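You operate a simulated robot arm through the tools that you are given. There is no shell and no other tool. Be economical: measure what you need, move in short steps, check, and stop when the job is done.

The job below is to be done with a simulated robot arm. You get a single attempt, and the scene is never put back.

JOB
Clamp the blue-ended block and brush a patch of paste on its top.
Fine: the block lies in the flat vice already; pale green paste from the blue pot, by the small brush with the green back, on the bare steel of the top; the brush goes back to its spot; leave the stop and the other blocks. Set down upright: small brush with the green back. A coat counts when it lies all over at full strength: go over it till it gets no stronger.

Only the result counts: the job must be done as asked and must still hold three seconds after the hand-in. Knocking over, shifting, dropping, spilling or breaking anything else fails it.

ROBOT AND FRAMES
A 7-joint arm with a two-finger parallel gripper, fixed in place. Base frame: the origin is at the foot of the arm, x ahead of it, y to its left, z up; the work surface is at about z = 86.8. Readings come in cm, degrees, newtons and seconds.
With the tool pointing down near the work surface it reaches from about 24 to 68 cm from the base axis. Its first joint turns from -66.0 to 66.0 degrees. Payload 2.4 kg.
The TCP is the grasp point between the finger pads, 3 cm short of the fingertips. In the tool frame z runs along the fingers and y along their closing line. The gripper opens to 9.4 cm. The fingers are 2.8 cm wide and 1 cm thick; the gripper's body (5 by 9.6 cm) begins 5.5 cm behind the TCP.
Orientation is told as [roll, pitch, yaw] about the base's x, y, z axes, in that order, counted from this pose: with the fingers straight down and closing along the base's y, the tool's x points along the base's -x, its y along +y and its z along -z.

CONTROLS
- The arm moves only by the tool arm_command. Its arguments are lists of equal length, an entry for each row: "slide": the shift along the tool's x, y, z in cm, a list of three; "turn": the turn, a rotation vector about the tool's x, y, z in degrees, a list of three. In form: {"slide": [[dx, dy, dz], ...], "turn": [[rx, ry, rz], ...]}. A call has 1 to 10 rows; each row shifts and turns the commanded pose from where the row before left it, along the tool's axes as they then stand. "jaw" is the gripper command, from -1 (shut) to 1 (fully open), values between in proportion, set as the call begins (left out, the last holds). Each row takes 0.2 s and may step no farther than 5 cm and 8.6 degrees from the row before; otherwise, or with a gripper value out of range, the whole call is refused. A pose out of reach is approached as far as the arm can. The call stops where the force on the tool passes 40 N (or 10 N more than at its start, if that is more) or the arm is blocked; 0.2 s more then pass. The fingers move at their own pace (about 15.3 cm/s each) and stop on an object; they squeeze with about 36 N. The grip force told is the motor's: it shows also when the fingers shut on nothing. Time passes only in rows, and 0.2 s behind the last, so rows that do not move let the fingers close. The reply holds the time, the measured pose of the TCP, the force on the tool along the base axes, the opening and the grip force, in the units named above and with some noise, with the torque about the TCP (base axes, N m) and any sound that the robot's microphone picked up.
- Cameras (640 x 400 px; columns grow to the right, rows downward): "scene" is fixed at [3.94, 47.71, 143.97]; the picture's right is [-0.73, -0.68, 0.00], its down [-0.41, 0.44, -0.80] and it looks along [0.55, -0.58, -0.60] (base axes); focal length 344 px, centre (320, 200). "wrist" rides on the gripper at [7.6, 1.4, -10.2] in the tool frame; the picture's right is [-0.18, 0.98, 0.00], its down [-0.75, -0.14, -0.64] and it looks along [-0.63, -0.12, 0.77] (tool axes); focal length 243 px, centre (320, 200). There is no depth. A picture from a camera that has moved, and an enlarged one, comes with that camera's place and axes in the base frame and with its lens.
- capture(camera): a new picture of that camera. It takes no simulated time.
- inspect(camera, box): a new picture of the part [left, top, right, bottom] of that camera's present view, enlarged. It takes no simulated time.
- close_job(): hands the job in; it is judged then, once.

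Work in short steps. Places have to be worked out from the pictures, the camera data and where the tool is seen: move nearer, look again, correct. Check each grasp and each placing, and mend what went wrong. You have 120 turns and 64 pictures in all, those below and enlarged ones among them. Open the gripper and draw the arm clear of the work before you hand the job in, unless the task says otherwise; then end with one line.

The tools are called after "Emit:" by a JSON object that holds its "method" and its "body". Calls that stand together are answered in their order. arm_command: Moves the arm, as the interface text tells. Its arguments: {"type":"object","properties":{"slide":{"type":"array","items":{"type":"array","items":{"type":"number"}}},"turn":{"type":"array","items":{"type":"array","items":{"type":"number"}}},"jaw":{"type":"number"}},"required":["slide","turn"]} The other tools are called the same way: capture (camera) takes a picture; inspect (camera, box) takes an enlarged picture of a part of a camera's view; close_job () hands the job in.

At the start:

```text
time_s: 0.0
eef_pos: [40.08, 15.98, 119.75]
tcp_rot: [0.0, 0.1, -0.1]
contact_force: [0.2, -0.6, 0.1]
torque: [0.0, 0.0, -0.01]
finger_gap: 9.38
grip_force: 0.0
```

scene: 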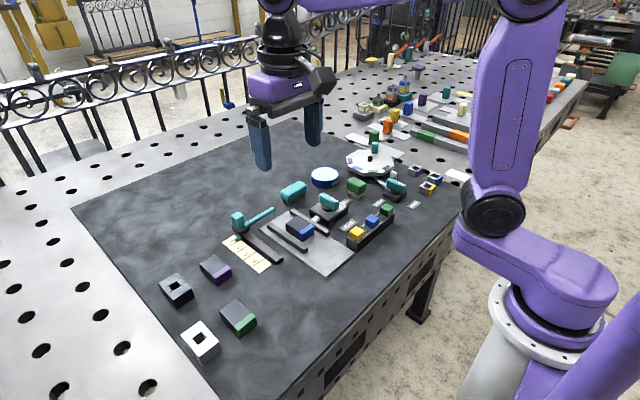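
wrist: 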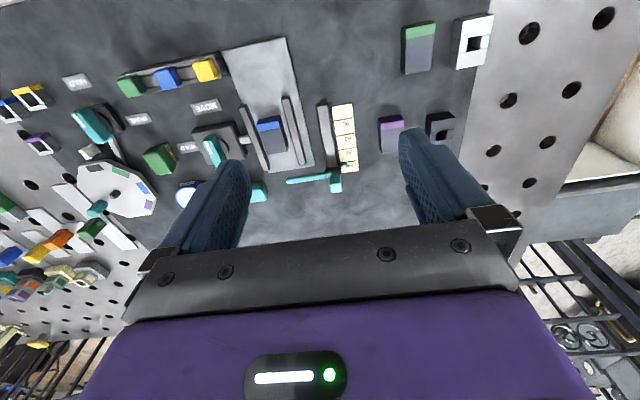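

I see the vice with the blue-ended block in the middle of the mat. I'll zoom in on the vice, the pots and the brushes first.

Emit:
{"method": "inspect", "body": {"camera": "scene", "box": [220, 150, 470, 290]}}

Emit:
{"method": "inspect", "body": {"camera": "wrist", "box": [40, 30, 380, 230]}}

```text
2.56 times, centred on (345, 220) of scene
camera zoom: at [3.94, 47.71, 143.97], right [-0.73, -0.68, 0.0], down [-0.41, 0.44, -0.8], along [0.55, -0.58, -0.6], focal length 880 px, centre (256, 149)
```

zoom: 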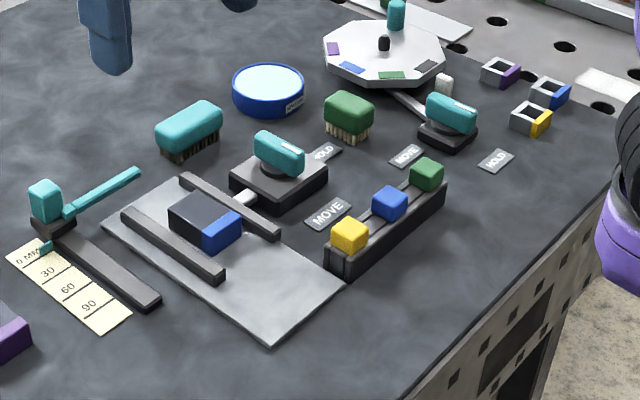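

```text
1.88 times, centred on (210, 130) of wrist
camera zoom: at [32.59, 17.27, 130.06], right [0.18, 0.98, 0.0], down [0.75, -0.14, 0.64], along [0.63, -0.12, -0.77], focal length 457 px, centre (527, 332)
```

zoom: 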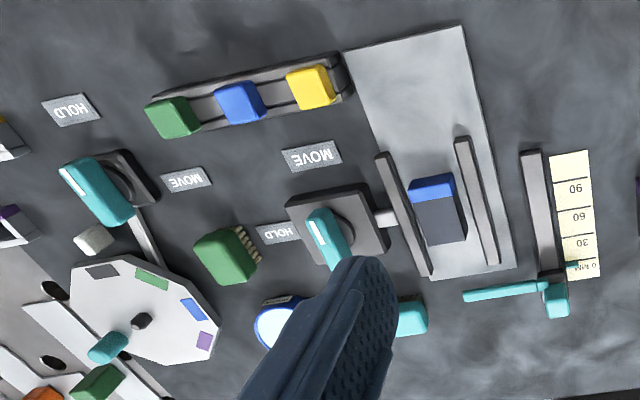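

I'll move the arm to look down on the vice, lever and pots from closer.

Emit:
{"method": "arm_command", "body": {"slide": [[-0.8, -4, 1.2], [-0.8, -4, 1.2], [-0.8, -4, 1.2], [-0.8, -4, 1.2], [-0.8, -4, 1.2], [0, 0, 0]], "turn": [[0, 0, 0], [0, 0, 0], [0, 0, 0], [0, 0, 0], [0, 0, 0], [0, 0, 0]]}}

Emit:
{"method": "capture", "body": {"camera": "wrist"}}

```text
time_s: 1.4
eef_pos: [44.08, -4.24, 113.83]
tcp_rot: [0.0, 0.0, 0.0]
contact_force: [0.4, 0.7, 0.1]
torque: [-0.02, 0.0, 0.01]
finger_gap: 9.38
grip_force: 0.2
```

```text
59 pictures are left
camera wrist: at [36.54, -2.87, 124.14], right [0.18, 0.98, 0.0], down [0.75, -0.14, 0.64], along [0.63, -0.12, -0.77], focal length 243 px, centre (320, 200)
```

wrist: 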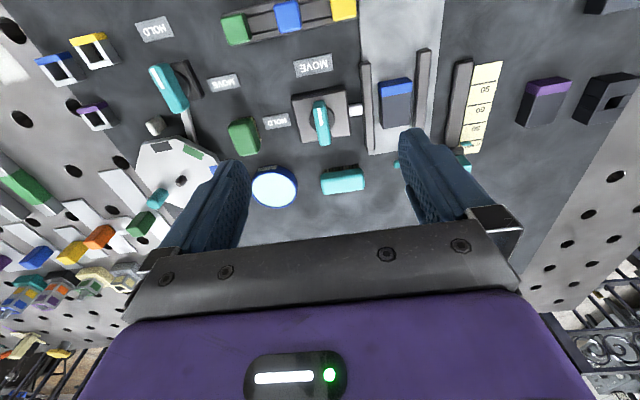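

Emit:
{"method": "inspect", "body": {"camera": "wrist", "box": [210, 0, 510, 200]}}

Emit:
{"method": "inspect", "body": {"camera": "scene", "box": [270, 150, 370, 215]}}

```text
2.00 times, centred on (360, 100) of wrist
camera zoom: at [36.54, -2.87, 124.14], right [0.18, 0.98, 0.0], down [0.75, -0.14, 0.64], along [0.63, -0.12, -0.77], focal length 485 px, centre (240, 400)
```

zoom: 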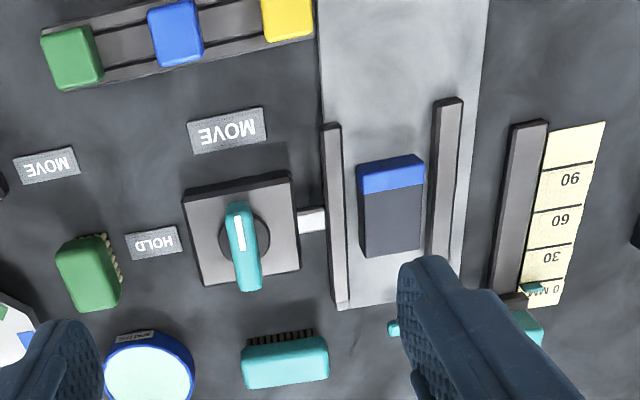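

```text
6.15 times, centred on (320, 182) of scene
camera zoom: at [3.94, 47.71, 143.97], right [-0.73, -0.68, 0.0], down [-0.41, 0.44, -0.8], along [0.55, -0.58, -0.6], focal length 2116 px, centre (320, 308)
```

zoom: 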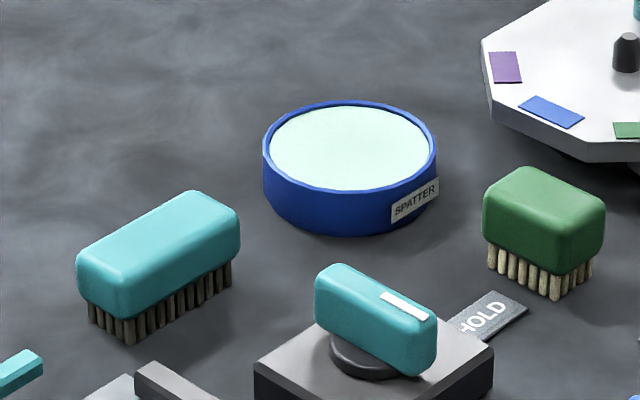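

The lever's white mark points to MOVE (toward -x); HOLD is on the -y side, so it needs a +90° yaw turn. I estimate its pivot at about (50.3, -5.2, 90.5); I move above it and look again.

Emit:
{"method": "arm_command", "body": {"slide": [[-3, 0.5, 4], [-3, 0.5, 4], [-0.2, 0, 4], [0, 0, 0]], "turn": [[0, 0, 0], [0, 0, 0], [0, 0, 0], [0, 0, 0]], "jaw": 0.2}}

Emit:
{"method": "capture", "body": {"camera": "wrist"}}

Emit:
{"method": "inspect", "body": {"camera": "scene", "box": [240, 120, 400, 260]}}

```text
refused: row 1 steps farther than a row can; nothing moved
```

```text
56 pictures are left
camera wrist: at [36.54, -2.87, 124.14], right [0.18, 0.98, 0.0], down [0.75, -0.14, 0.64], along [0.63, -0.12, -0.77], focal length 243 px, centre (320, 200)
```

wrist: 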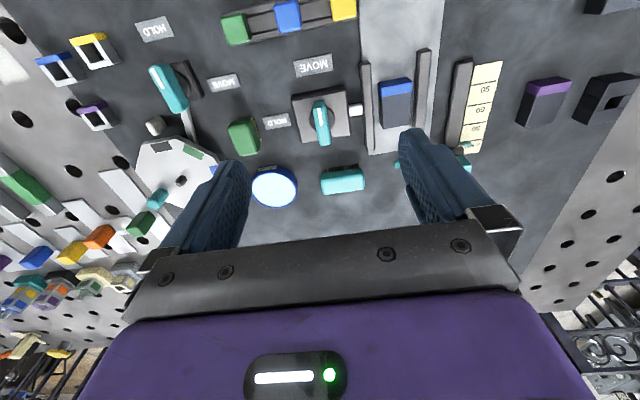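

```text
2.86 times, centred on (320, 190) of scene
camera zoom: at [3.94, 47.71, 143.97], right [-0.73, -0.68, 0.0], down [-0.41, 0.44, -0.8], along [0.55, -0.58, -0.6], focal length 982 px, centre (320, 229)
```

zoom: 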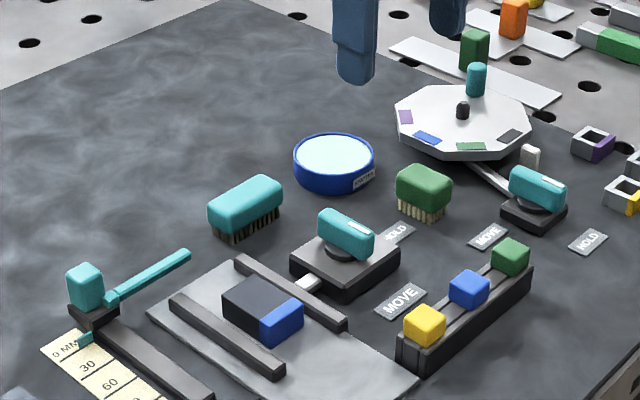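

The step was too long in one row; I repeat it in smaller rows.

Emit:
{"method": "arm_command", "body": {"slide": [[-2, -0.2, 4], [-2, -0.2, 4], [-2, -0.2, 4], [0, 0, 1], [0, 0, 0]], "turn": [[0, 0, 0], [0, 0, 0], [0, 0, 0], [0, 0, 0], [0, 0, 0]], "jaw": 0.2}}

Emit:
{"method": "capture", "body": {"camera": "wrist"}}

Emit:
{"method": "inspect", "body": {"camera": "scene", "box": [240, 120, 400, 260]}}

```text
time_s: 2.6
eef_pos: [50.18, -4.75, 100.73]
tcp_rot: [0.0, 0.1, 0.0]
contact_force: [-0.6, 0.1, 0.1]
torque: [0.01, -0.02, 0.0]
finger_gap: 5.67
grip_force: 0.0
```

```text
54 pictures are left
camera wrist: at [42.62, -3.33, 111.08], right [0.18, 0.98, 0.0], down [0.75, -0.14, 0.64], along [0.63, -0.12, -0.77], focal length 243 px, centre (320, 200)
```

wrist: 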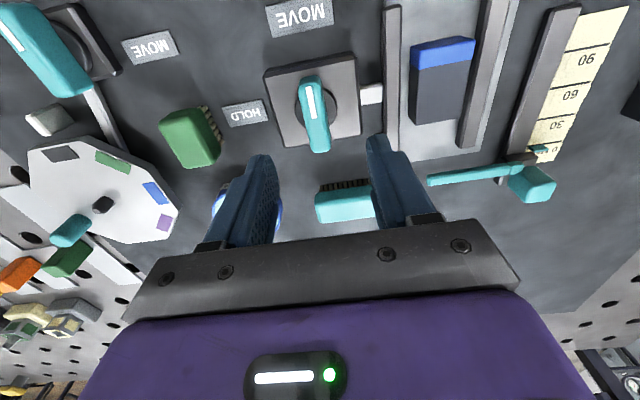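

```text
2.86 times, centred on (320, 190) of scene
camera zoom: at [3.94, 47.71, 143.97], right [-0.73, -0.68, 0.0], down [-0.41, 0.44, -0.8], along [0.55, -0.58, -0.6], focal length 982 px, centre (320, 229)
```

zoom: 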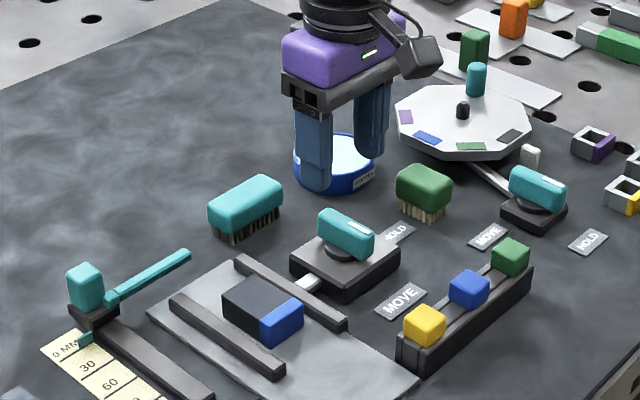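

The lever appears centred at about (49.5, -5.15), spanning x 47–52, top about z 92. I go down over it with fingertips just above the base box.

Emit:
{"method": "arm_command", "body": {"slide": [[0.7, -0.4, 2.5], [0, 0, 2.7], [0, 0, 2.0], [0, 0, 0]], "turn": [[0, 0, 0], [0, 0, 0], [0, 0, 0], [0, 0, 0]], "jaw": 0.0}}

Emit:
{"method": "inspect", "body": {"camera": "scene", "box": [270, 150, 380, 250]}}

Emit:
{"method": "capture", "body": {"camera": "wrist"}}

```text
time_s: 3.6
eef_pos: [49.43, -5.07, 93.46]
tcp_rot: [0.0, 0.0, 0.1]
contact_force: [-0.1, -0.1, 0.1]
torque: [0.01, 0.0, 0.01]
finger_gap: 4.68
grip_force: 0.1
```

```text
4.00 times, centred on (325, 200) of scene
camera zoom: at [3.94, 47.71, 143.97], right [-0.73, -0.68, 0.0], down [-0.41, 0.44, -0.8], along [0.55, -0.58, -0.6], focal length 1375 px, centre (300, 200)
```

zoom: 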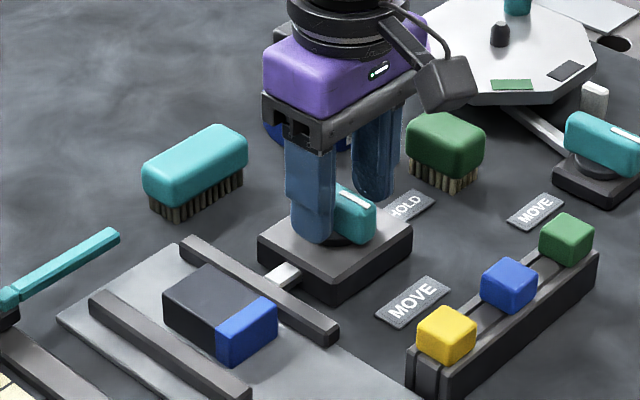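

```text
51 pictures are left
camera wrist: at [41.88, -3.68, 103.87], right [0.18, 0.98, 0.0], down [0.75, -0.14, 0.64], along [0.63, -0.12, -0.77], focal length 243 px, centre (320, 200)
```

wrist: 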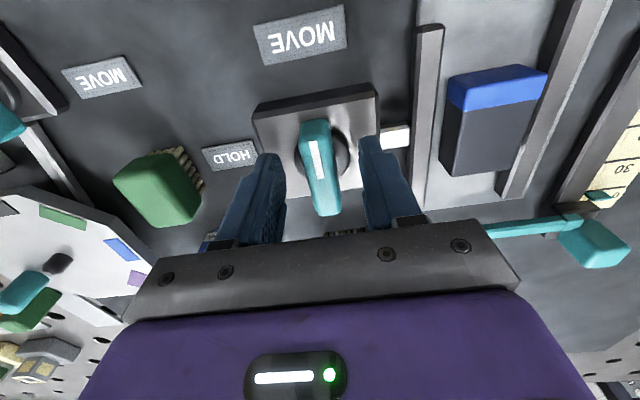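

The fingers straddle the lever well. I lower 0.7 cm and close.

Emit:
{"method": "arm_command", "body": {"slide": [[0, 0, 0.7], [0, 0, 0]], "turn": [[0, 0, 0], [0, 0, 0]]}}

Emit:
{"method": "arm_command", "body": {"slide": [[0, 0, 0], [0, 0, 0], [0, 0, 0]], "turn": [[0, 0, 0], [0, 0, 0], [0, 0, 0]], "jaw": -1}}

Emit:
{"method": "inspect", "body": {"camera": "scene", "box": [270, 150, 380, 250]}}

```text
time_s: 4.2
eef_pos: [49.43, -5.08, 92.91]
tcp_rot: [0.1, 0.0, -0.1]
contact_force: [0.9, 0.7, 0.2]
torque: [-0.01, 0.03, -0.02]
finger_gap: 4.69
grip_force: 0.1
```

```text
time_s: 5.0
eef_pos: [49.41, -4.98, 92.92]
tcp_rot: [0.0, -0.1, 0.0]
contact_force: [-0.2, 5.0, 7.8]
torque: [-0.77, 0.46, 0.03]
finger_gap: 1.8
grip_force: 44.5
```

```text
4.00 times, centred on (325, 200) of scene
camera zoom: at [3.92, 47.73, 143.97], right [-0.73, -0.68, 0.0], down [-0.41, 0.44, -0.8], along [0.55, -0.58, -0.6], focal length 1375 px, centre (300, 200)
```

zoom: 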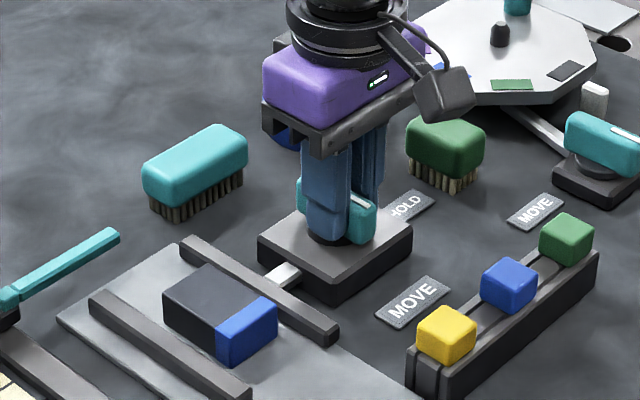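

The lever is gripped (gap 1.8 cm). I turn it toward HOLD in steps, first half.

Emit:
{"method": "arm_command", "body": {"slide": [[0, 0, 0], [0, 0, 0], [0, 0, 0], [0, 0, 0], [0, 0, 0], [0, 0, 0]], "turn": [[0, 0, -7.5], [0, 0, -7.5], [0, 0, -7.5], [0, 0, -7.5], [0, 0, -7.5], [0, 0, -7.5]]}}

Emit:
{"method": "inspect", "body": {"camera": "scene", "box": [270, 150, 380, 250]}}

```text
time_s: 6.4
eef_pos: [49.6, -5.31, 92.95]
tcp_rot: [-0.3, -0.3, 44.9]
contact_force: [11.1, -19.4, 14.0]
torque: [-0.41, 1.16, -0.15]
finger_gap: 1.79
grip_force: 45.2
```

```text
4.00 times, centred on (325, 200) of scene
camera zoom: at [3.95, 47.66, 143.99], right [-0.73, -0.68, 0.0], down [-0.41, 0.44, -0.8], along [0.55, -0.58, -0.6], focal length 1375 px, centre (300, 200)
```

zoom: 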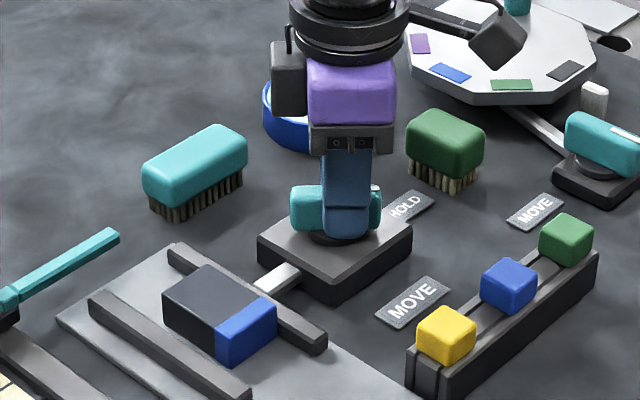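

The lever is turning and the moving jaw is approaching the block. The side force says the pivot is slightly toward +x/-y, so I correct by 0.3 cm and continue.

Emit:
{"method": "arm_command", "body": {"slide": [[0, -0.3, 0], [0, 0, 0], [0, 0, 0], [0, 0, 0], [0, 0, 0], [0, 0, 0]], "turn": [[0, 0, -7.5], [0, 0, -7.5], [0, 0, -7.5], [0, 0, -7.5], [0, 0, -7.5], [0, 0, -7.5]]}}

Emit:
{"method": "inspect", "body": {"camera": "scene", "box": [270, 150, 380, 250]}}

```text
time_s: 7.8
eef_pos: [50.02, -5.56, 93.02]
tcp_rot: [-0.5, 0.0, 89.9]
contact_force: [23.7, -24.4, 6.7]
torque: [0.35, 0.7, -0.28]
finger_gap: 1.8
grip_force: 45.1
```

```text
4.00 times, centred on (325, 200) of scene
camera zoom: at [3.99, 47.65, 144.0], right [-0.73, -0.68, 0.0], down [-0.41, 0.44, -0.8], along [0.55, -0.58, -0.6], focal length 1375 px, centre (300, 200)
```

zoom: 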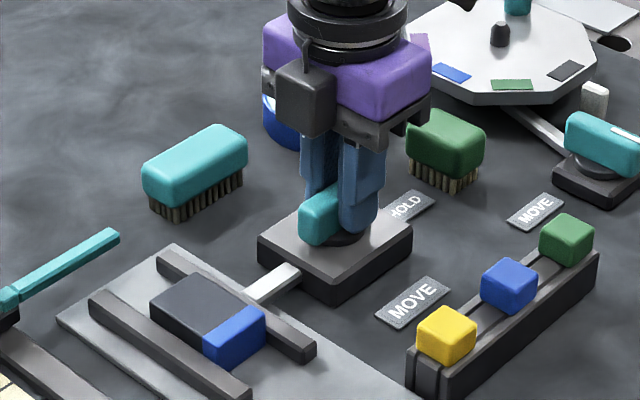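

The jaw has pushed the block across; the turn reads 90°. I relieve the side load, open, and rise to check the lever and the block.

Emit:
{"method": "arm_command", "body": {"slide": [[0.3, -0.4, 0], [0, 0, 0]], "turn": [[0, 0, 0], [0, 0, 0]]}}

Emit:
{"method": "arm_command", "body": {"slide": [[0, 0, 0], [0, 0, 0], [0, 0, -4], [0, 0, -4], [0, 0, 0]], "turn": [[0, 0, 0], [0, 0, 0], [0, 0, 0], [0, 0, 0], [0, 0, 0]], "jaw": 0.0}}

Emit:
{"method": "capture", "body": {"camera": "wrist"}}

Emit:
{"method": "inspect", "body": {"camera": "scene", "box": [270, 170, 380, 270]}}

```text
time_s: 8.4
eef_pos: [50.06, -5.46, 92.83]
tcp_rot: [0.1, -0.1, 90.1]
contact_force: [0.4, -10.0, 23.9]
torque: [-1.04, -0.34, -0.23]
finger_gap: 1.8
grip_force: 44.9
```

```text
time_s: 9.6
eef_pos: [50.1, -5.6, 100.85]
tcp_rot: [-0.1, 0.0, 89.9]
contact_force: [-0.8, 0.2, -0.2]
torque: [-0.02, -0.02, 0.01]
finger_gap: 4.71
grip_force: 0.0
```

```text
47 pictures are left
camera wrist: at [48.7, -13.31, 111.15], right [-0.98, 0.18, 0.0], down [0.14, 0.75, 0.64], along [0.12, 0.63, -0.77], focal length 243 px, centre (320, 200)
```

wrist: 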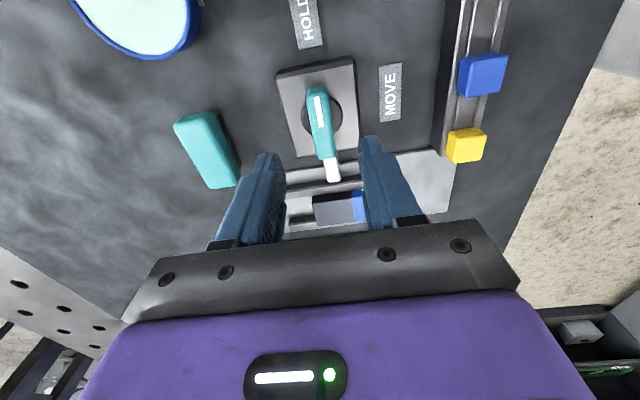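

```text
4.00 times, centred on (325, 220) of scene
camera zoom: at [3.94, 47.71, 143.97], right [-0.73, -0.68, 0.0], down [-0.41, 0.44, -0.8], along [0.55, -0.58, -0.6], focal length 1375 px, centre (300, 120)
```

zoom: 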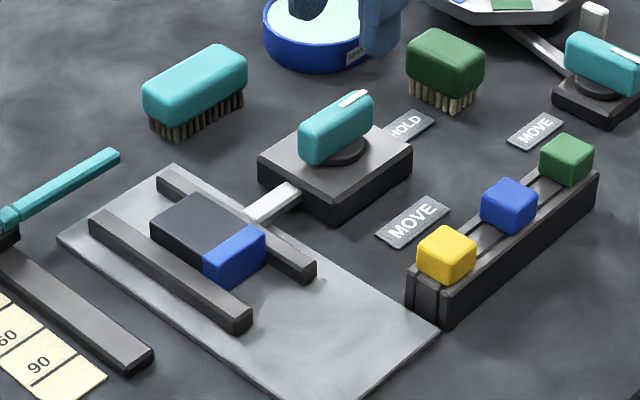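

The lever now points to HOLD. I turn back to yaw 0 and then go above the green-backed brush, which I place at about (49.9, -16.6).

Emit:
{"method": "arm_command", "body": {"slide": [[0, 0, -0.2], [0, 0, -0.2], [0, 0, -0.2], [0, 0, -0.2], [0, 0, -0.2], [0, 0, 0], [0, 0, 0], [0, 0, 0], [0, 0, 0], [0, 0, 0]], "turn": [[0, 0, 8], [0, 0, 8], [0, 0, 8], [0, 0, 8], [0, 0, 8], [0, 0, 8], [0, 0, 8], [0, 0, 8], [0, 0, 8], [0, 0, 8]], "jaw": 0.5}}

Emit:
{"method": "arm_command", "body": {"slide": [[0, 0, 0], [0, 0, 0], [0, -4, 0], [0, -4, 0], [0, -3, 0], [0, 0, 0]], "turn": [[0, 0, 5], [0, 0, 5], [0, 0, 0], [0, 0, 0], [0, 0, 0], [0, 0, 0]]}}

Emit:
{"method": "capture", "body": {"camera": "wrist"}}

Emit:
{"method": "inspect", "body": {"camera": "scene", "box": [270, 150, 400, 250]}}

```text
time_s: 11.8
eef_pos: [49.99, -5.63, 101.79]
tcp_rot: [0.0, -0.1, 9.8]
contact_force: [-0.6, 0.7, -0.2]
torque: [0.0, -0.01, -0.01]
finger_gap: 7.04
grip_force: 0.1
```

```text
time_s: 13.2
eef_pos: [50.07, -16.66, 101.75]
tcp_rot: [0.0, 0.0, 0.0]
contact_force: [0.4, -0.9, -1.1]
torque: [0.02, 0.0, -0.04]
finger_gap: 7.05
grip_force: 0.0
```

```text
45 pictures are left
camera wrist: at [42.53, -15.28, 112.1], right [0.18, 0.98, 0.0], down [0.75, -0.14, 0.64], along [0.63, -0.12, -0.77], focal length 243 px, centre (320, 200)
```

wrist: 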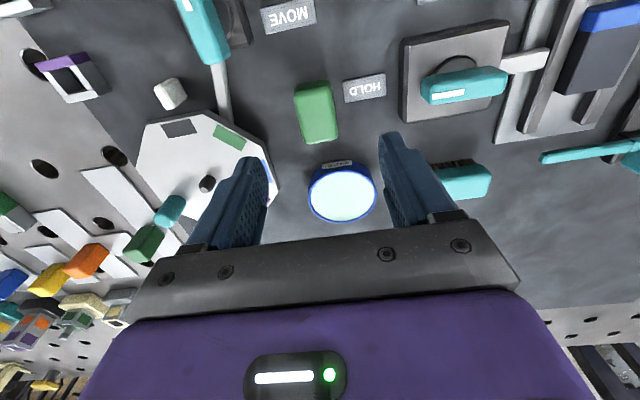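

```text
4.00 times, centred on (335, 200) of scene
camera zoom: at [3.94, 47.71, 143.97], right [-0.73, -0.68, 0.0], down [-0.41, 0.44, -0.8], along [0.55, -0.58, -0.6], focal length 1375 px, centre (260, 200)
```

zoom: 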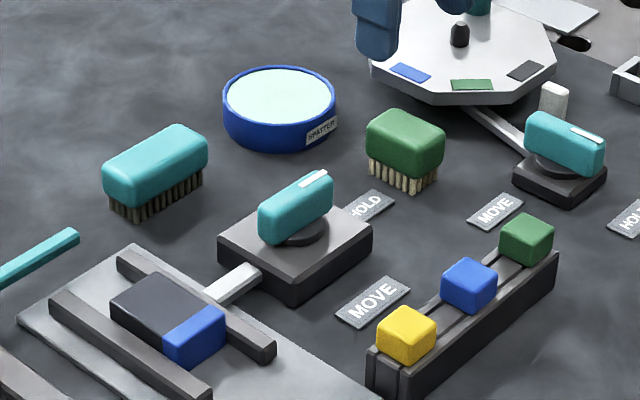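

I zoom in on the lever and the block to see whether the clamp is fully at HOLD.

Emit:
{"method": "inspect", "body": {"camera": "wrist", "box": [390, 0, 640, 150]}}

Emit:
{"method": "inspect", "body": {"camera": "wrist", "box": [250, 60, 410, 230]}}

```text
2.56 times, centred on (515, 75) of wrist
camera zoom: at [42.53, -15.28, 112.1], right [0.18, 0.98, 0.0], down [0.75, -0.14, 0.64], along [0.63, -0.12, -0.77], focal length 621 px, centre (-179, 520)
```

zoom: 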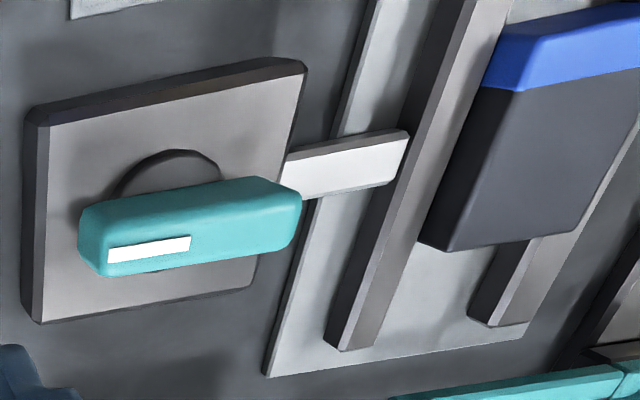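

```text
2.35 times, centred on (330, 145) of wrist
camera zoom: at [42.53, -15.28, 112.1], right [0.18, 0.98, 0.0], down [0.75, -0.14, 0.64], along [0.63, -0.12, -0.77], focal length 571 px, centre (296, 329)
```

zoom: 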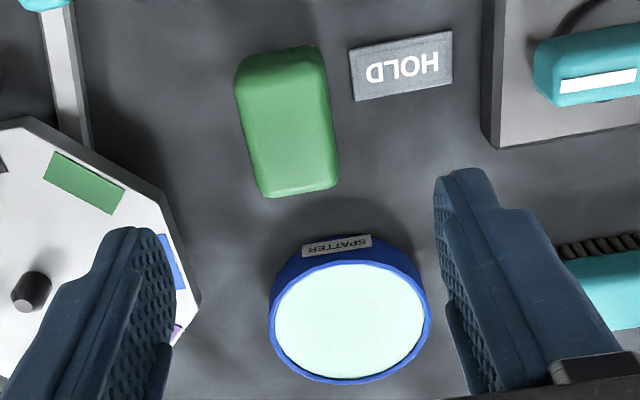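

The lever is parallel to its base, so it is fully at HOLD. The green brush is axis-aligned, x 47.8–52.8, y -18.5…-15.55, centre (50.3, -17.05), top about z 90.8. I go down around it and close on the back with fingertips above the bristles.

Emit:
{"method": "arm_command", "body": {"slide": [[-0.25, -0.4, 3], [0, 0, 3], [0, 0, 2], [0, 0, 0]], "turn": [[0, 0, 0], [0, 0, 0], [0, 0, 0], [0, 0, 0]], "jaw": 0.1}}

Emit:
{"method": "inspect", "body": {"camera": "scene", "box": [300, 140, 400, 220]}}

Emit:
{"method": "capture", "body": {"camera": "wrist"}}

```text
time_s: 14.2
eef_pos: [50.3, -17.02, 93.8]
tcp_rot: [-0.1, 0.1, 0.0]
contact_force: [0.6, 0.0, -0.4]
torque: [-0.01, 0.01, 0.0]
finger_gap: 5.16
grip_force: 0.1
```

```text
5.00 times, centred on (350, 180) of scene
camera zoom: at [3.94, 47.71, 143.97], right [-0.73, -0.68, 0.0], down [-0.41, 0.44, -0.8], along [0.55, -0.58, -0.6], focal length 1719 px, centre (170, 300)
```

zoom: 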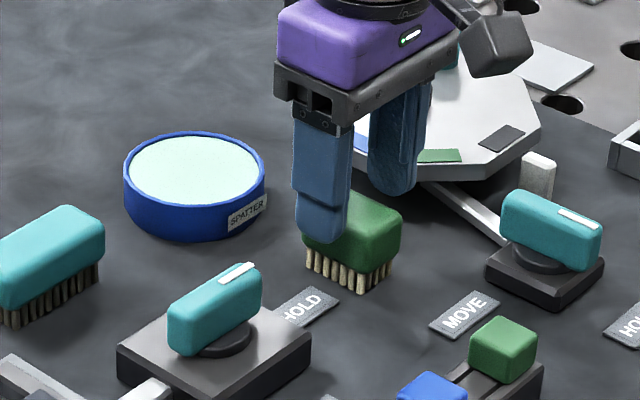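

```text
40 pictures are left
camera wrist: at [42.76, -15.67, 104.15], right [0.18, 0.98, 0.0], down [0.75, -0.14, 0.64], along [0.63, -0.12, -0.77], focal length 243 px, centre (320, 200)
```

wrist: 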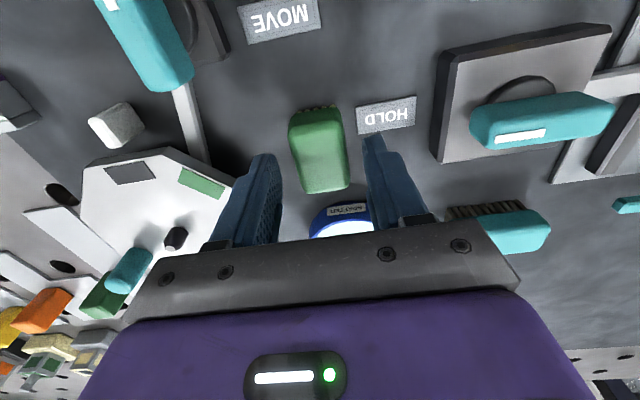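

Well centred. I lower to z 91.6 and close.

Emit:
{"method": "arm_command", "body": {"slide": [[0, 0, 1.2], [0, 0, 1.0], [0, 0, 0]], "turn": [[0, 0, 0], [0, 0, 0], [0, 0, 0]]}}

Emit:
{"method": "arm_command", "body": {"slide": [[0, 0, 0], [0, 0, 0], [0, 0, 0]], "turn": [[0, 0, 0], [0, 0, 0], [0, 0, 0]], "jaw": -1}}

Emit:
{"method": "inspect", "body": {"camera": "scene", "box": [300, 140, 400, 220]}}

```text
time_s: 15.0
eef_pos: [50.27, -16.98, 91.55]
tcp_rot: [0.0, 0.1, 0.0]
contact_force: [0.2, -0.2, 0.3]
torque: [0.02, 0.0, 0.04]
finger_gap: 5.13
grip_force: 0.0
```

```text
time_s: 15.8
eef_pos: [50.24, -16.93, 91.74]
tcp_rot: [-0.1, -0.2, 0.0]
contact_force: [-0.6, 0.2, 8.9]
torque: [0.0, 0.03, -0.01]
finger_gap: 3.31
grip_force: 36.4
```

```text
5.00 times, centred on (350, 180) of scene
camera zoom: at [3.92, 47.72, 143.97], right [-0.73, -0.68, 0.0], down [-0.41, 0.44, -0.8], along [0.55, -0.58, -0.6], focal length 1719 px, centre (170, 300)
```

zoom: 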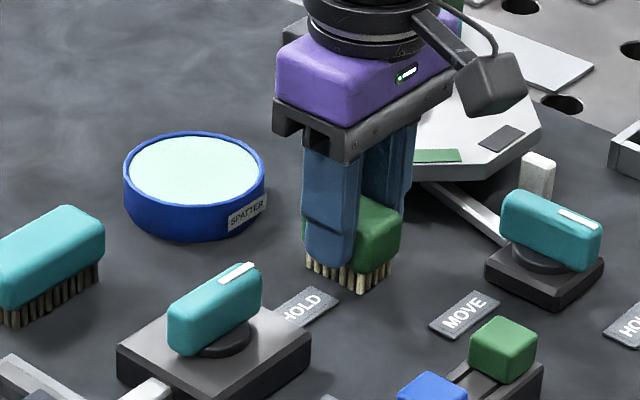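

The brush is held (gap 3.3; home TCP (50.25, -16.95, ~91.65)). I lift it and move partly toward the pot, which I estimate at (61, -16).

Emit:
{"method": "arm_command", "body": {"slide": [[0, 0, -3], [0, 0, -3], [0, 0, -2], [-3, 0, 0], [-3, 0, 0], [0, 0, 0]], "turn": [[0, 0, 0], [0, 0, 0], [0, 0, 0], [0, 0, 0], [0, 0, 0], [0, 0, 0]]}}

Emit:
{"method": "capture", "body": {"camera": "wrist"}}

Emit:
{"method": "inspect", "body": {"camera": "scene", "box": [280, 100, 400, 220]}}

```text
time_s: 17.2
eef_pos: [56.33, -16.95, 99.73]
tcp_rot: [0.0, -0.1, -0.1]
contact_force: [0.8, -0.6, -1.4]
torque: [-0.02, 0.04, -0.02]
finger_gap: 3.3
grip_force: 36.5
```

```text
38 pictures are left
camera wrist: at [48.75, -15.56, 110.02], right [0.18, 0.98, 0.0], down [0.75, -0.14, 0.64], along [0.63, -0.12, -0.77], focal length 243 px, centre (320, 200)
```

wrist: 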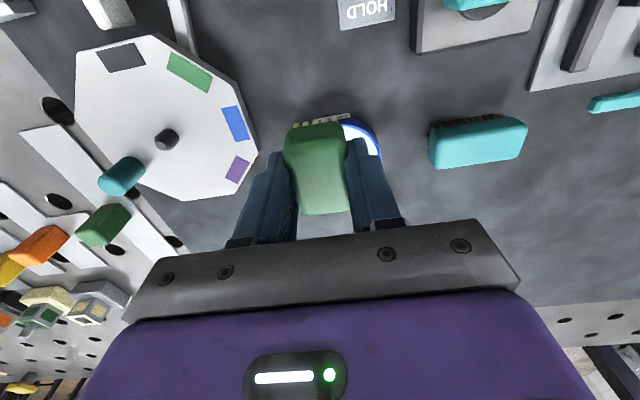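

```text
3.33 times, centred on (340, 160) of scene
camera zoom: at [3.94, 47.71, 143.98], right [-0.73, -0.68, 0.0], down [-0.41, 0.44, -0.8], along [0.55, -0.58, -0.6], focal length 1146 px, centre (253, 333)
```

zoom: 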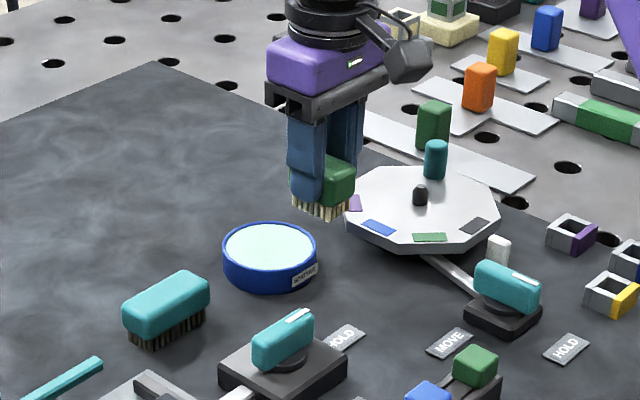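

The pot's rim fits centre (61.1, -16.1), radius ~4.2. I move above it and lower to near the paste surface.

Emit:
{"method": "arm_command", "body": {"slide": [[-3, 0.4, 0], [-1.8, 0.4, 0], [0, 0, 2], [0, 0, 2], [0, 0, 0]], "turn": [[0, 0, 0], [0, 0, 0], [0, 0, 0], [0, 0, 0], [0, 0, 0]]}}

Emit:
{"method": "inspect", "body": {"camera": "scene", "box": [280, 110, 400, 210]}}

Emit:
{"method": "inspect", "body": {"camera": "wrist", "box": [240, 80, 420, 230]}}

```text
time_s: 18.4
eef_pos: [61.19, -16.07, 95.6]
tcp_rot: [0.0, 0.0, 0.1]
contact_force: [0.4, 0.3, 0.0]
torque: [0.01, -0.01, 0.02]
finger_gap: 3.26
grip_force: 36.3
```

```text
4.00 times, centred on (340, 160) of scene
camera zoom: at [3.94, 47.71, 143.98], right [-0.73, -0.68, 0.0], down [-0.41, 0.44, -0.8], along [0.55, -0.58, -0.6], focal length 1375 px, centre (240, 360)
```

zoom: 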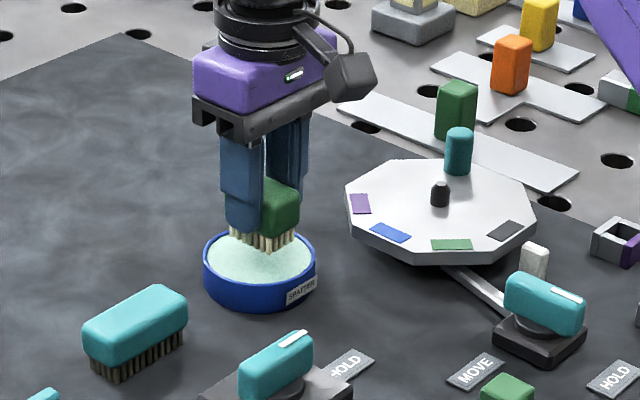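

```text
2.67 times, centred on (330, 155) of wrist
camera zoom: at [53.58, -14.78, 105.97], right [0.18, 0.98, 0.0], down [0.75, -0.14, 0.64], along [0.63, -0.12, -0.77], focal length 647 px, centre (293, 320)
```

zoom: 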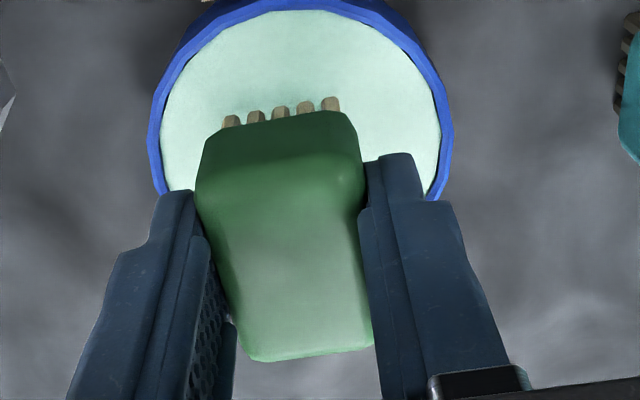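

The brush is centred over the paste with bristle tips about z 90.7. I lower in small steps watching the force.

Emit:
{"method": "arm_command", "body": {"slide": [[0, 0, 0.7], [0, 0, 0.7], [0, 0, 0]], "turn": [[0, 0, 0], [0, 0, 0], [0, 0, 0]]}}

Emit:
{"method": "arm_command", "body": {"slide": [[0, 0, 0.4], [0, 0, 0.3], [0, 0, 0]], "turn": [[0, 0, 0], [0, 0, 0], [0, 0, 0]]}}

Emit:
{"method": "inspect", "body": {"camera": "scene", "box": [300, 130, 380, 200]}}

```text
time_s: 19.2
eef_pos: [61.15, -16.2, 94.2]
tcp_rot: [-0.1, 0.1, 0.1]
contact_force: [-0.3, -0.4, -0.8]
torque: [0.0, -0.02, -0.02]
finger_gap: 3.31
grip_force: 35.8
```

```text
time_s: 19.8
eef_pos: [61.21, -16.2, 94.09]
tcp_rot: [-0.1, -0.3, 0.1]
contact_force: [0.0, -0.6, 5.3]
torque: [0.03, 0.13, 0.01]
finger_gap: 3.3
grip_force: 35.9
stopped in row 3: the force on the tool passed its limit at 45 N (the readings are from after the stop); the commanded pose is now the measured one
```

```text
5.71 times, centred on (340, 165) of scene
camera zoom: at [3.93, 47.72, 143.97], right [-0.73, -0.68, 0.0], down [-0.41, 0.44, -0.8], along [0.55, -0.58, -0.6], focal length 1965 px, centre (206, 400)
```

zoom: 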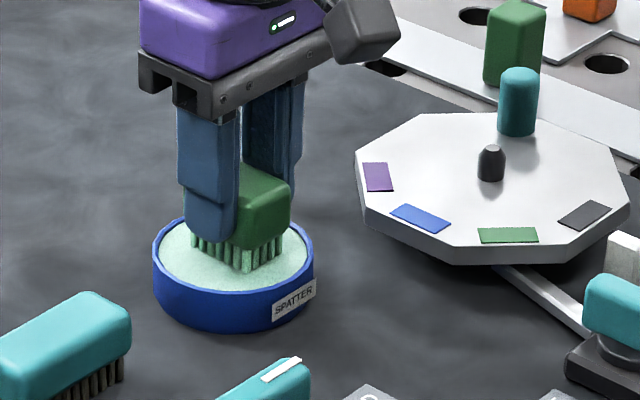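

The bristles have taken the pale green paste; the firm paste surface is at TCP z ≈ 94.1. I lift gently and look at the brush.

Emit:
{"method": "arm_command", "body": {"slide": [[0, 0, -1], [0, 0, -2], [0, 0, -2], [0, 0, -2], [0, 0, 0]], "turn": [[0, 0, 0], [0, 0, 0], [0, 0, 0], [0, 0, 0], [0, 0, 0]]}}

Emit:
{"method": "inspect", "body": {"camera": "scene", "box": [300, 110, 380, 190]}}

```text
time_s: 21.0
eef_pos: [61.23, -16.16, 101.03]
tcp_rot: [-0.1, -0.2, 0.1]
contact_force: [-0.7, -0.6, -0.9]
torque: [-0.02, 0.01, -0.01]
finger_gap: 3.31
grip_force: 36.1
```

```text
5.00 times, centred on (340, 150) of scene
camera zoom: at [3.94, 47.71, 143.98], right [-0.73, -0.68, 0.0], down [-0.41, 0.44, -0.8], along [0.55, -0.58, -0.6], focal length 1719 px, centre (220, 450)
```

zoom: 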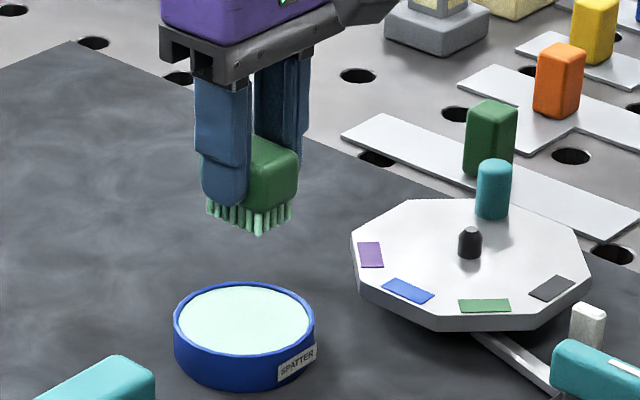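

The brush is loaded. I carry it gently to beside the vice to see the block from above.

Emit:
{"method": "arm_command", "body": {"slide": [[2.3, 2.6, 0], [2.3, 2.6, 0], [2.3, 2.6, 0], [2.3, 2.6, 0], [2, 2.6, 0], [0, 0, 0]], "turn": [[0, 0, 0], [0, 0, 0], [0, 0, 0], [0, 0, 0], [0, 0, 0], [0, 0, 0]]}}

Emit:
{"method": "capture", "body": {"camera": "wrist"}}

Emit:
{"method": "inspect", "body": {"camera": "wrist", "box": [300, 0, 520, 140]}}

```text
time_s: 22.4
eef_pos: [49.8, -3.07, 100.9]
tcp_rot: [-0.1, -0.2, 0.0]
contact_force: [-0.8, -0.4, -0.4]
torque: [0.0, 0.0, -0.02]
finger_gap: 3.26
grip_force: 35.6
```

```text
32 pictures are left
camera wrist: at [42.32, -1.82, 111.37], right [0.18, 0.98, 0.0], down [0.75, -0.14, 0.65], along [0.63, -0.12, -0.76], focal length 243 px, centre (320, 200)
```

wrist: 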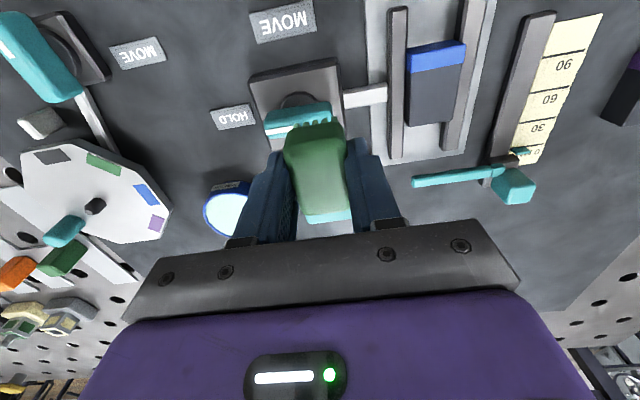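

```text
2.86 times, centred on (410, 70) of wrist
camera zoom: at [42.32, -1.82, 111.37], right [0.18, 0.98, 0.0], down [0.75, -0.14, 0.65], along [0.63, -0.12, -0.76], focal length 693 px, centre (63, 571)
```

zoom: 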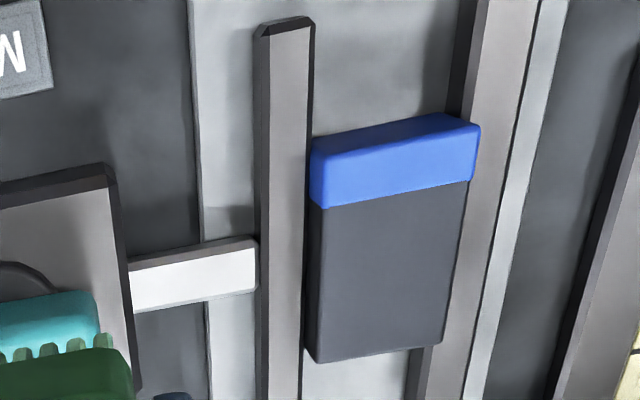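

The block is clamped tight. Triangulating, its top is z ≈ 89.8; the bare steel spans x 48.3–53.0, y 4.5–8.4 (blue from 46.8 to 48.3). I bring the brush above the steel, at about (50.75, 6.45).

Emit:
{"method": "arm_command", "body": {"slide": [[-0.3, 3.2, 0], [-0.3, 3.2, 0], [-0.3, 3.1, 0], [0, 0, 2], [0, 0, 1.5], [0, 0, 0]], "turn": [[0, 0, 0], [0, 0, 0], [0, 0, 0], [0, 0, 0], [0, 0, 0], [0, 0, 0]]}}

Emit:
{"method": "inspect", "body": {"camera": "scene", "box": [250, 170, 350, 260]}}

Emit:
{"method": "inspect", "body": {"camera": "wrist", "box": [240, 30, 420, 230]}}

```text
time_s: 23.8
eef_pos: [51.0, 6.32, 97.43]
tcp_rot: [-0.2, -0.3, 0.1]
contact_force: [0.3, 0.1, -1.3]
torque: [0.0, -0.02, 0.02]
finger_gap: 3.29
grip_force: 35.9
```

```text
4.44 times, centred on (300, 215) of scene
camera zoom: at [3.94, 47.72, 143.97], right [-0.73, -0.68, 0.0], down [-0.41, 0.44, -0.8], along [0.55, -0.58, -0.6], focal length 1528 px, centre (409, 133)
```

zoom: 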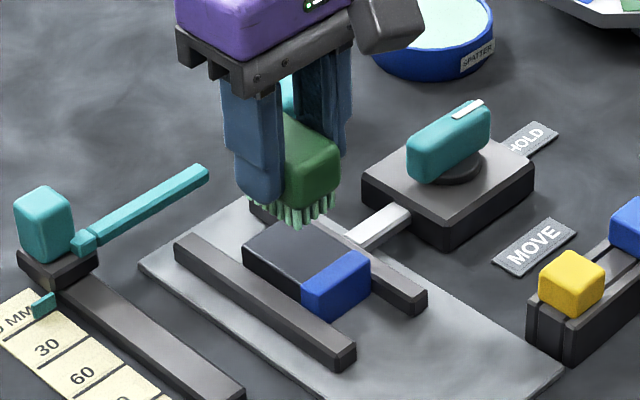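

```text
2.00 times, centred on (330, 130) of wrist
camera zoom: at [43.32, 7.64, 107.76], right [0.18, 0.98, 0.0], down [0.75, -0.14, 0.64], along [0.63, -0.12, -0.76], focal length 485 px, centre (300, 340)
```

zoom: 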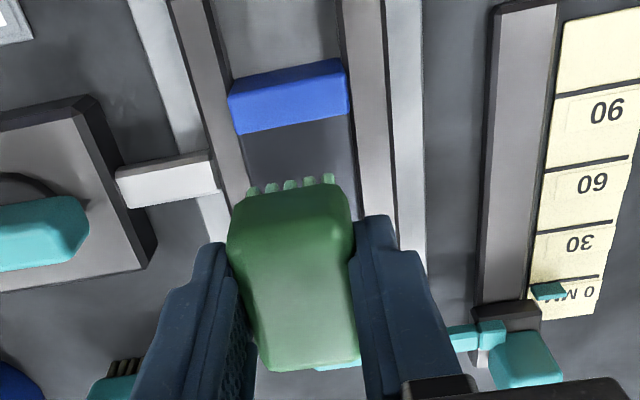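

Bristle footprint looks about ±1.8 in x and ±1.35 in y around the TCP, so I'll sweep it over the steel. First I lower slowly until light contact.

Emit:
{"method": "arm_command", "body": {"slide": [[0, 0, 1.2], [0, 0, 0.8], [0, 0, 0.2], [0, 0, 0.15], [0, 0, 0]], "turn": [[0, 0, 0], [0, 0, 0], [0, 0, 0], [0, 0, 0], [0, 0, 0]]}}

Emit:
{"method": "arm_command", "body": {"slide": [[0, 0, 0.15], [0, 0, 0.1], [0, 0, 0]], "turn": [[0, 0, 0], [0, 0, 0], [0, 0, 0]]}}

```text
time_s: 25.0
eef_pos: [50.91, 6.28, 95.11]
tcp_rot: [-0.1, -0.3, 0.0]
contact_force: [0.2, -0.4, -0.3]
torque: [-0.01, 0.01, -0.04]
finger_gap: 3.29
grip_force: 35.8
```

```text
time_s: 25.8
eef_pos: [50.85, 6.3, 94.82]
tcp_rot: [-0.1, -0.3, -0.1]
contact_force: [-1.4, -0.5, 6.1]
torque: [0.04, 0.18, 0.03]
finger_gap: 3.29
grip_force: 36.8
```

Light contact (6 N) at z 94.8. I make a first sweep pattern within the steel.

Emit:
{"method": "arm_command", "body": {"slide": [[0, -0.5, 0], [0, 0.8, 0], [0, 0.7, 0], [-0.5, 0, 0], [0, -0.8, 0], [0, -0.8, 0], [0.5, 0, 0], [0.5, 0, 0], [0, 0.8, 0], [0, 0.8, 0]], "turn": [[0, 0, 0], [0, 0, 0], [0, 0, 0], [0, 0, 0], [0, 0, 0], [0, 0, 0], [0, 0, 0], [0, 0, 0], [0, 0, 0], [0, 0, 0]]}}

Emit:
{"method": "inspect", "body": {"camera": "wrist", "box": [240, 30, 420, 230]}}

Emit:
{"method": "inspect", "body": {"camera": "scene", "box": [250, 180, 350, 260]}}

```text
time_s: 28.0
eef_pos: [50.23, 7.23, 94.8]
tcp_rot: [-0.1, -0.2, 0.0]
contact_force: [-0.3, -4.0, 12.7]
torque: [-0.18, 0.09, 0.01]
finger_gap: 3.3
grip_force: 35.9
```

```text
2.00 times, centred on (330, 130) of wrist
camera zoom: at [42.8, 8.63, 105.18], right [0.18, 0.98, 0.0], down [0.75, -0.14, 0.65], along [0.63, -0.12, -0.76], focal length 485 px, centre (300, 340)
```

zoom: 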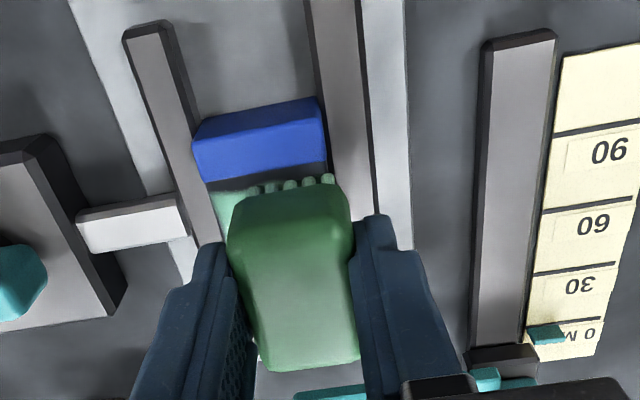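

```text
5.00 times, centred on (300, 220) of scene
camera zoom: at [3.92, 47.7, 143.98], right [-0.73, -0.68, 0.0], down [-0.41, 0.44, -0.8], along [0.55, -0.58, -0.6], focal length 1719 px, centre (420, 100)
```

zoom: 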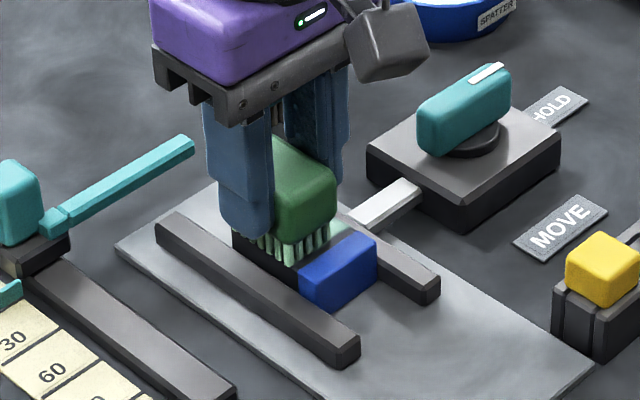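

The coat appears, with a thin bare strip left by the blue edge. I shift 0.3 cm nearer and sweep along that edge, then go over the whole area again.

Emit:
{"method": "arm_command", "body": {"slide": [[0.3, 0, 0], [0, -0.8, 0], [0, -0.8, 0], [-0.8, 0, 0], [-0.8, 0, 0], [0, 0.8, 0], [0, 0.8, 0], [0.5, 0, 0], [0, -0.8, 0], [0, -0.8, 0]], "turn": [[0, 0, 0], [0, 0, 0], [0, 0, 0], [0, 0, 0], [0, 0, 0], [0, 0, 0], [0, 0, 0], [0, 0, 0], [0, 0, 0], [0, 0, 0]]}}

Emit:
{"method": "arm_command", "body": {"slide": [[0.5, 0, 0], [0, 0.8, 0], [0, 0.8, 0], [0.6, 0, 0], [0, -0.8, 0], [0, -0.8, 0], [0, 0, -1], [0, 0, -2], [0, -4, -2], [0, -4, -2]], "turn": [[0, 0, 0], [0, 0, 0], [0, 0, 0], [0, 0, 0], [0, 0, 0], [0, 0, 0], [0, 0, 0], [0, 0, 0], [0, 0, 0], [0, 0, 0]]}}

Emit:
{"method": "inspect", "body": {"camera": "wrist", "box": [320, 0, 500, 140]}}

Emit:
{"method": "inspect", "body": {"camera": "scene", "box": [260, 180, 350, 260]}}

```text
time_s: 30.2
eef_pos: [51.19, 5.68, 94.97]
tcp_rot: [-0.1, -0.2, 0.0]
contact_force: [-0.3, 3.2, 9.6]
torque: [0.2, 0.05, -0.01]
finger_gap: 3.28
grip_force: 35.7
```

```text
time_s: 32.4
eef_pos: [50.23, -2.24, 101.98]
tcp_rot: [-0.1, -0.1, 0.0]
contact_force: [0.0, -0.9, -1.3]
torque: [-0.03, 0.02, 0.03]
finger_gap: 3.29
grip_force: 35.5
```

```text
2.86 times, centred on (410, 70) of wrist
camera zoom: at [42.53, -0.91, 112.25], right [0.18, 0.98, 0.0], down [0.75, -0.14, 0.64], along [0.63, -0.12, -0.76], focal length 693 px, centre (63, 571)
```

zoom: 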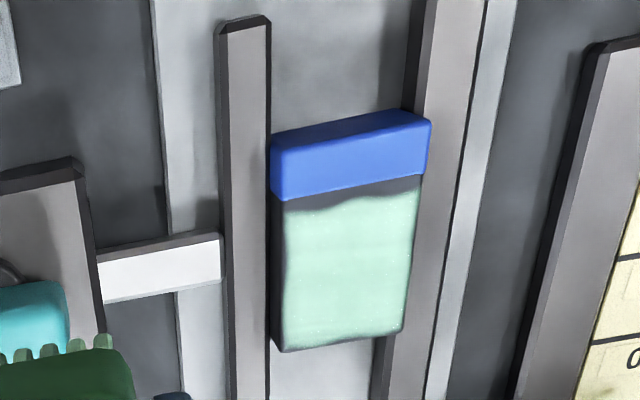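

```text
5.00 times, centred on (305, 220) of scene
camera zoom: at [3.94, 47.72, 143.98], right [-0.73, -0.68, 0.0], down [-0.41, 0.44, -0.8], along [0.55, -0.58, -0.6], focal length 1719 px, centre (395, 100)
```

zoom: 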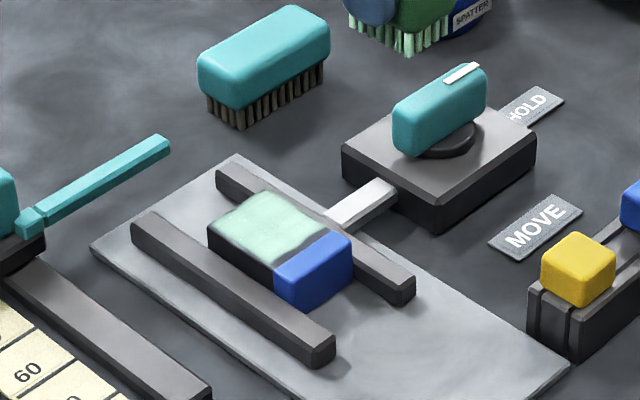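

A good coat already, but with a bare strip ~0.4 cm by the blue edge. I reload the brush once in the pot, then go over it all again including that strip.

Emit:
{"method": "arm_command", "body": {"slide": [[-2.2, -2.78, 0], [-2.2, -2.78, 0], [-2.2, -2.78, 0], [-2.2, -2.78, 0], [-2.2, -2.78, 0], [0, 0, 0], [0, 0, 3], [0, 0, 3], [0, 0, 1.2], [0, 0, 0]], "turn": [[0, 0, 0], [0, 0, 0], [0, 0, 0], [0, 0, 0], [0, 0, 0], [0, 0, 0], [0, 0, 0], [0, 0, 0], [0, 0, 0], [0, 0, 0]]}}

Emit:
{"method": "arm_command", "body": {"slide": [[0, 0, 0.3], [0, 0, 0.2], [0, 0, 0]], "turn": [[0, 0, 0], [0, 0, 0], [0, 0, 0]]}}

```text
time_s: 34.6
eef_pos: [61.11, -16.09, 94.64]
tcp_rot: [-0.1, -0.1, 0.0]
contact_force: [0.2, 1.0, 0.0]
torque: [0.0, 0.01, -0.01]
finger_gap: 3.26
grip_force: 35.5
```

```text
time_s: 35.4
eef_pos: [61.13, -16.35, 94.31]
tcp_rot: [-0.1, -0.3, 0.0]
contact_force: [0.4, 0.5, 0.7]
torque: [0.02, 0.03, 0.01]
finger_gap: 3.28
grip_force: 36.3
```

Barely at the surface; I press slightly further.

Emit:
{"method": "arm_command", "body": {"slide": [[0, 0, 0.15], [0, 0, 0.1], [0, 0, 0]], "turn": [[0, 0, 0], [0, 0, 0], [0, 0, 0]]}}

```text
time_s: 36.2
eef_pos: [61.13, -16.28, 94.12]
tcp_rot: [-0.1, -0.2, 0.0]
contact_force: [-4.9, 0.8, 15.5]
torque: [0.07, 0.37, -0.02]
finger_gap: 3.28
grip_force: 36.0
```

Contact 15 N, reloaded. I lift and carry it back to over the steel at about (50.4, 6.3).

Emit:
{"method": "arm_command", "body": {"slide": [[0, 0, -2], [0, 0, -3], [0, 0, -2.9], [1.8, 3.76, 0], [1.8, 3.76, 0], [1.8, 3.76, 0], [1.8, 3.76, 0], [1.8, 3.76, 0], [1.7, 3.76, 0], [0, 0, 0]], "turn": [[0, 0, 0], [0, 0, 0], [0, 0, 0], [0, 0, 0], [0, 0, 0], [0, 0, 0], [0, 0, 0], [0, 0, 0], [0, 0, 0], [0, 0, 0]]}}

Emit:
{"method": "arm_command", "body": {"slide": [[0, 0, 3], [0, 0, 2.5], [0, 0, 0.7], [0, 0, 0]], "turn": [[0, 0, 0], [0, 0, 0], [0, 0, 0], [0, 0, 0]]}}

```text
time_s: 38.4
eef_pos: [50.48, 6.31, 101.67]
tcp_rot: [0.0, -0.1, 0.0]
contact_force: [-1.6, 1.1, -0.4]
torque: [0.03, 0.0, -0.01]
finger_gap: 3.28
grip_force: 35.8
```

```text
time_s: 39.4
eef_pos: [50.44, 6.35, 95.59]
tcp_rot: [-0.2, -0.2, 0.0]
contact_force: [-0.4, 0.7, -0.4]
torque: [0.04, -0.03, 0.01]
finger_gap: 3.32
grip_force: 35.8
```

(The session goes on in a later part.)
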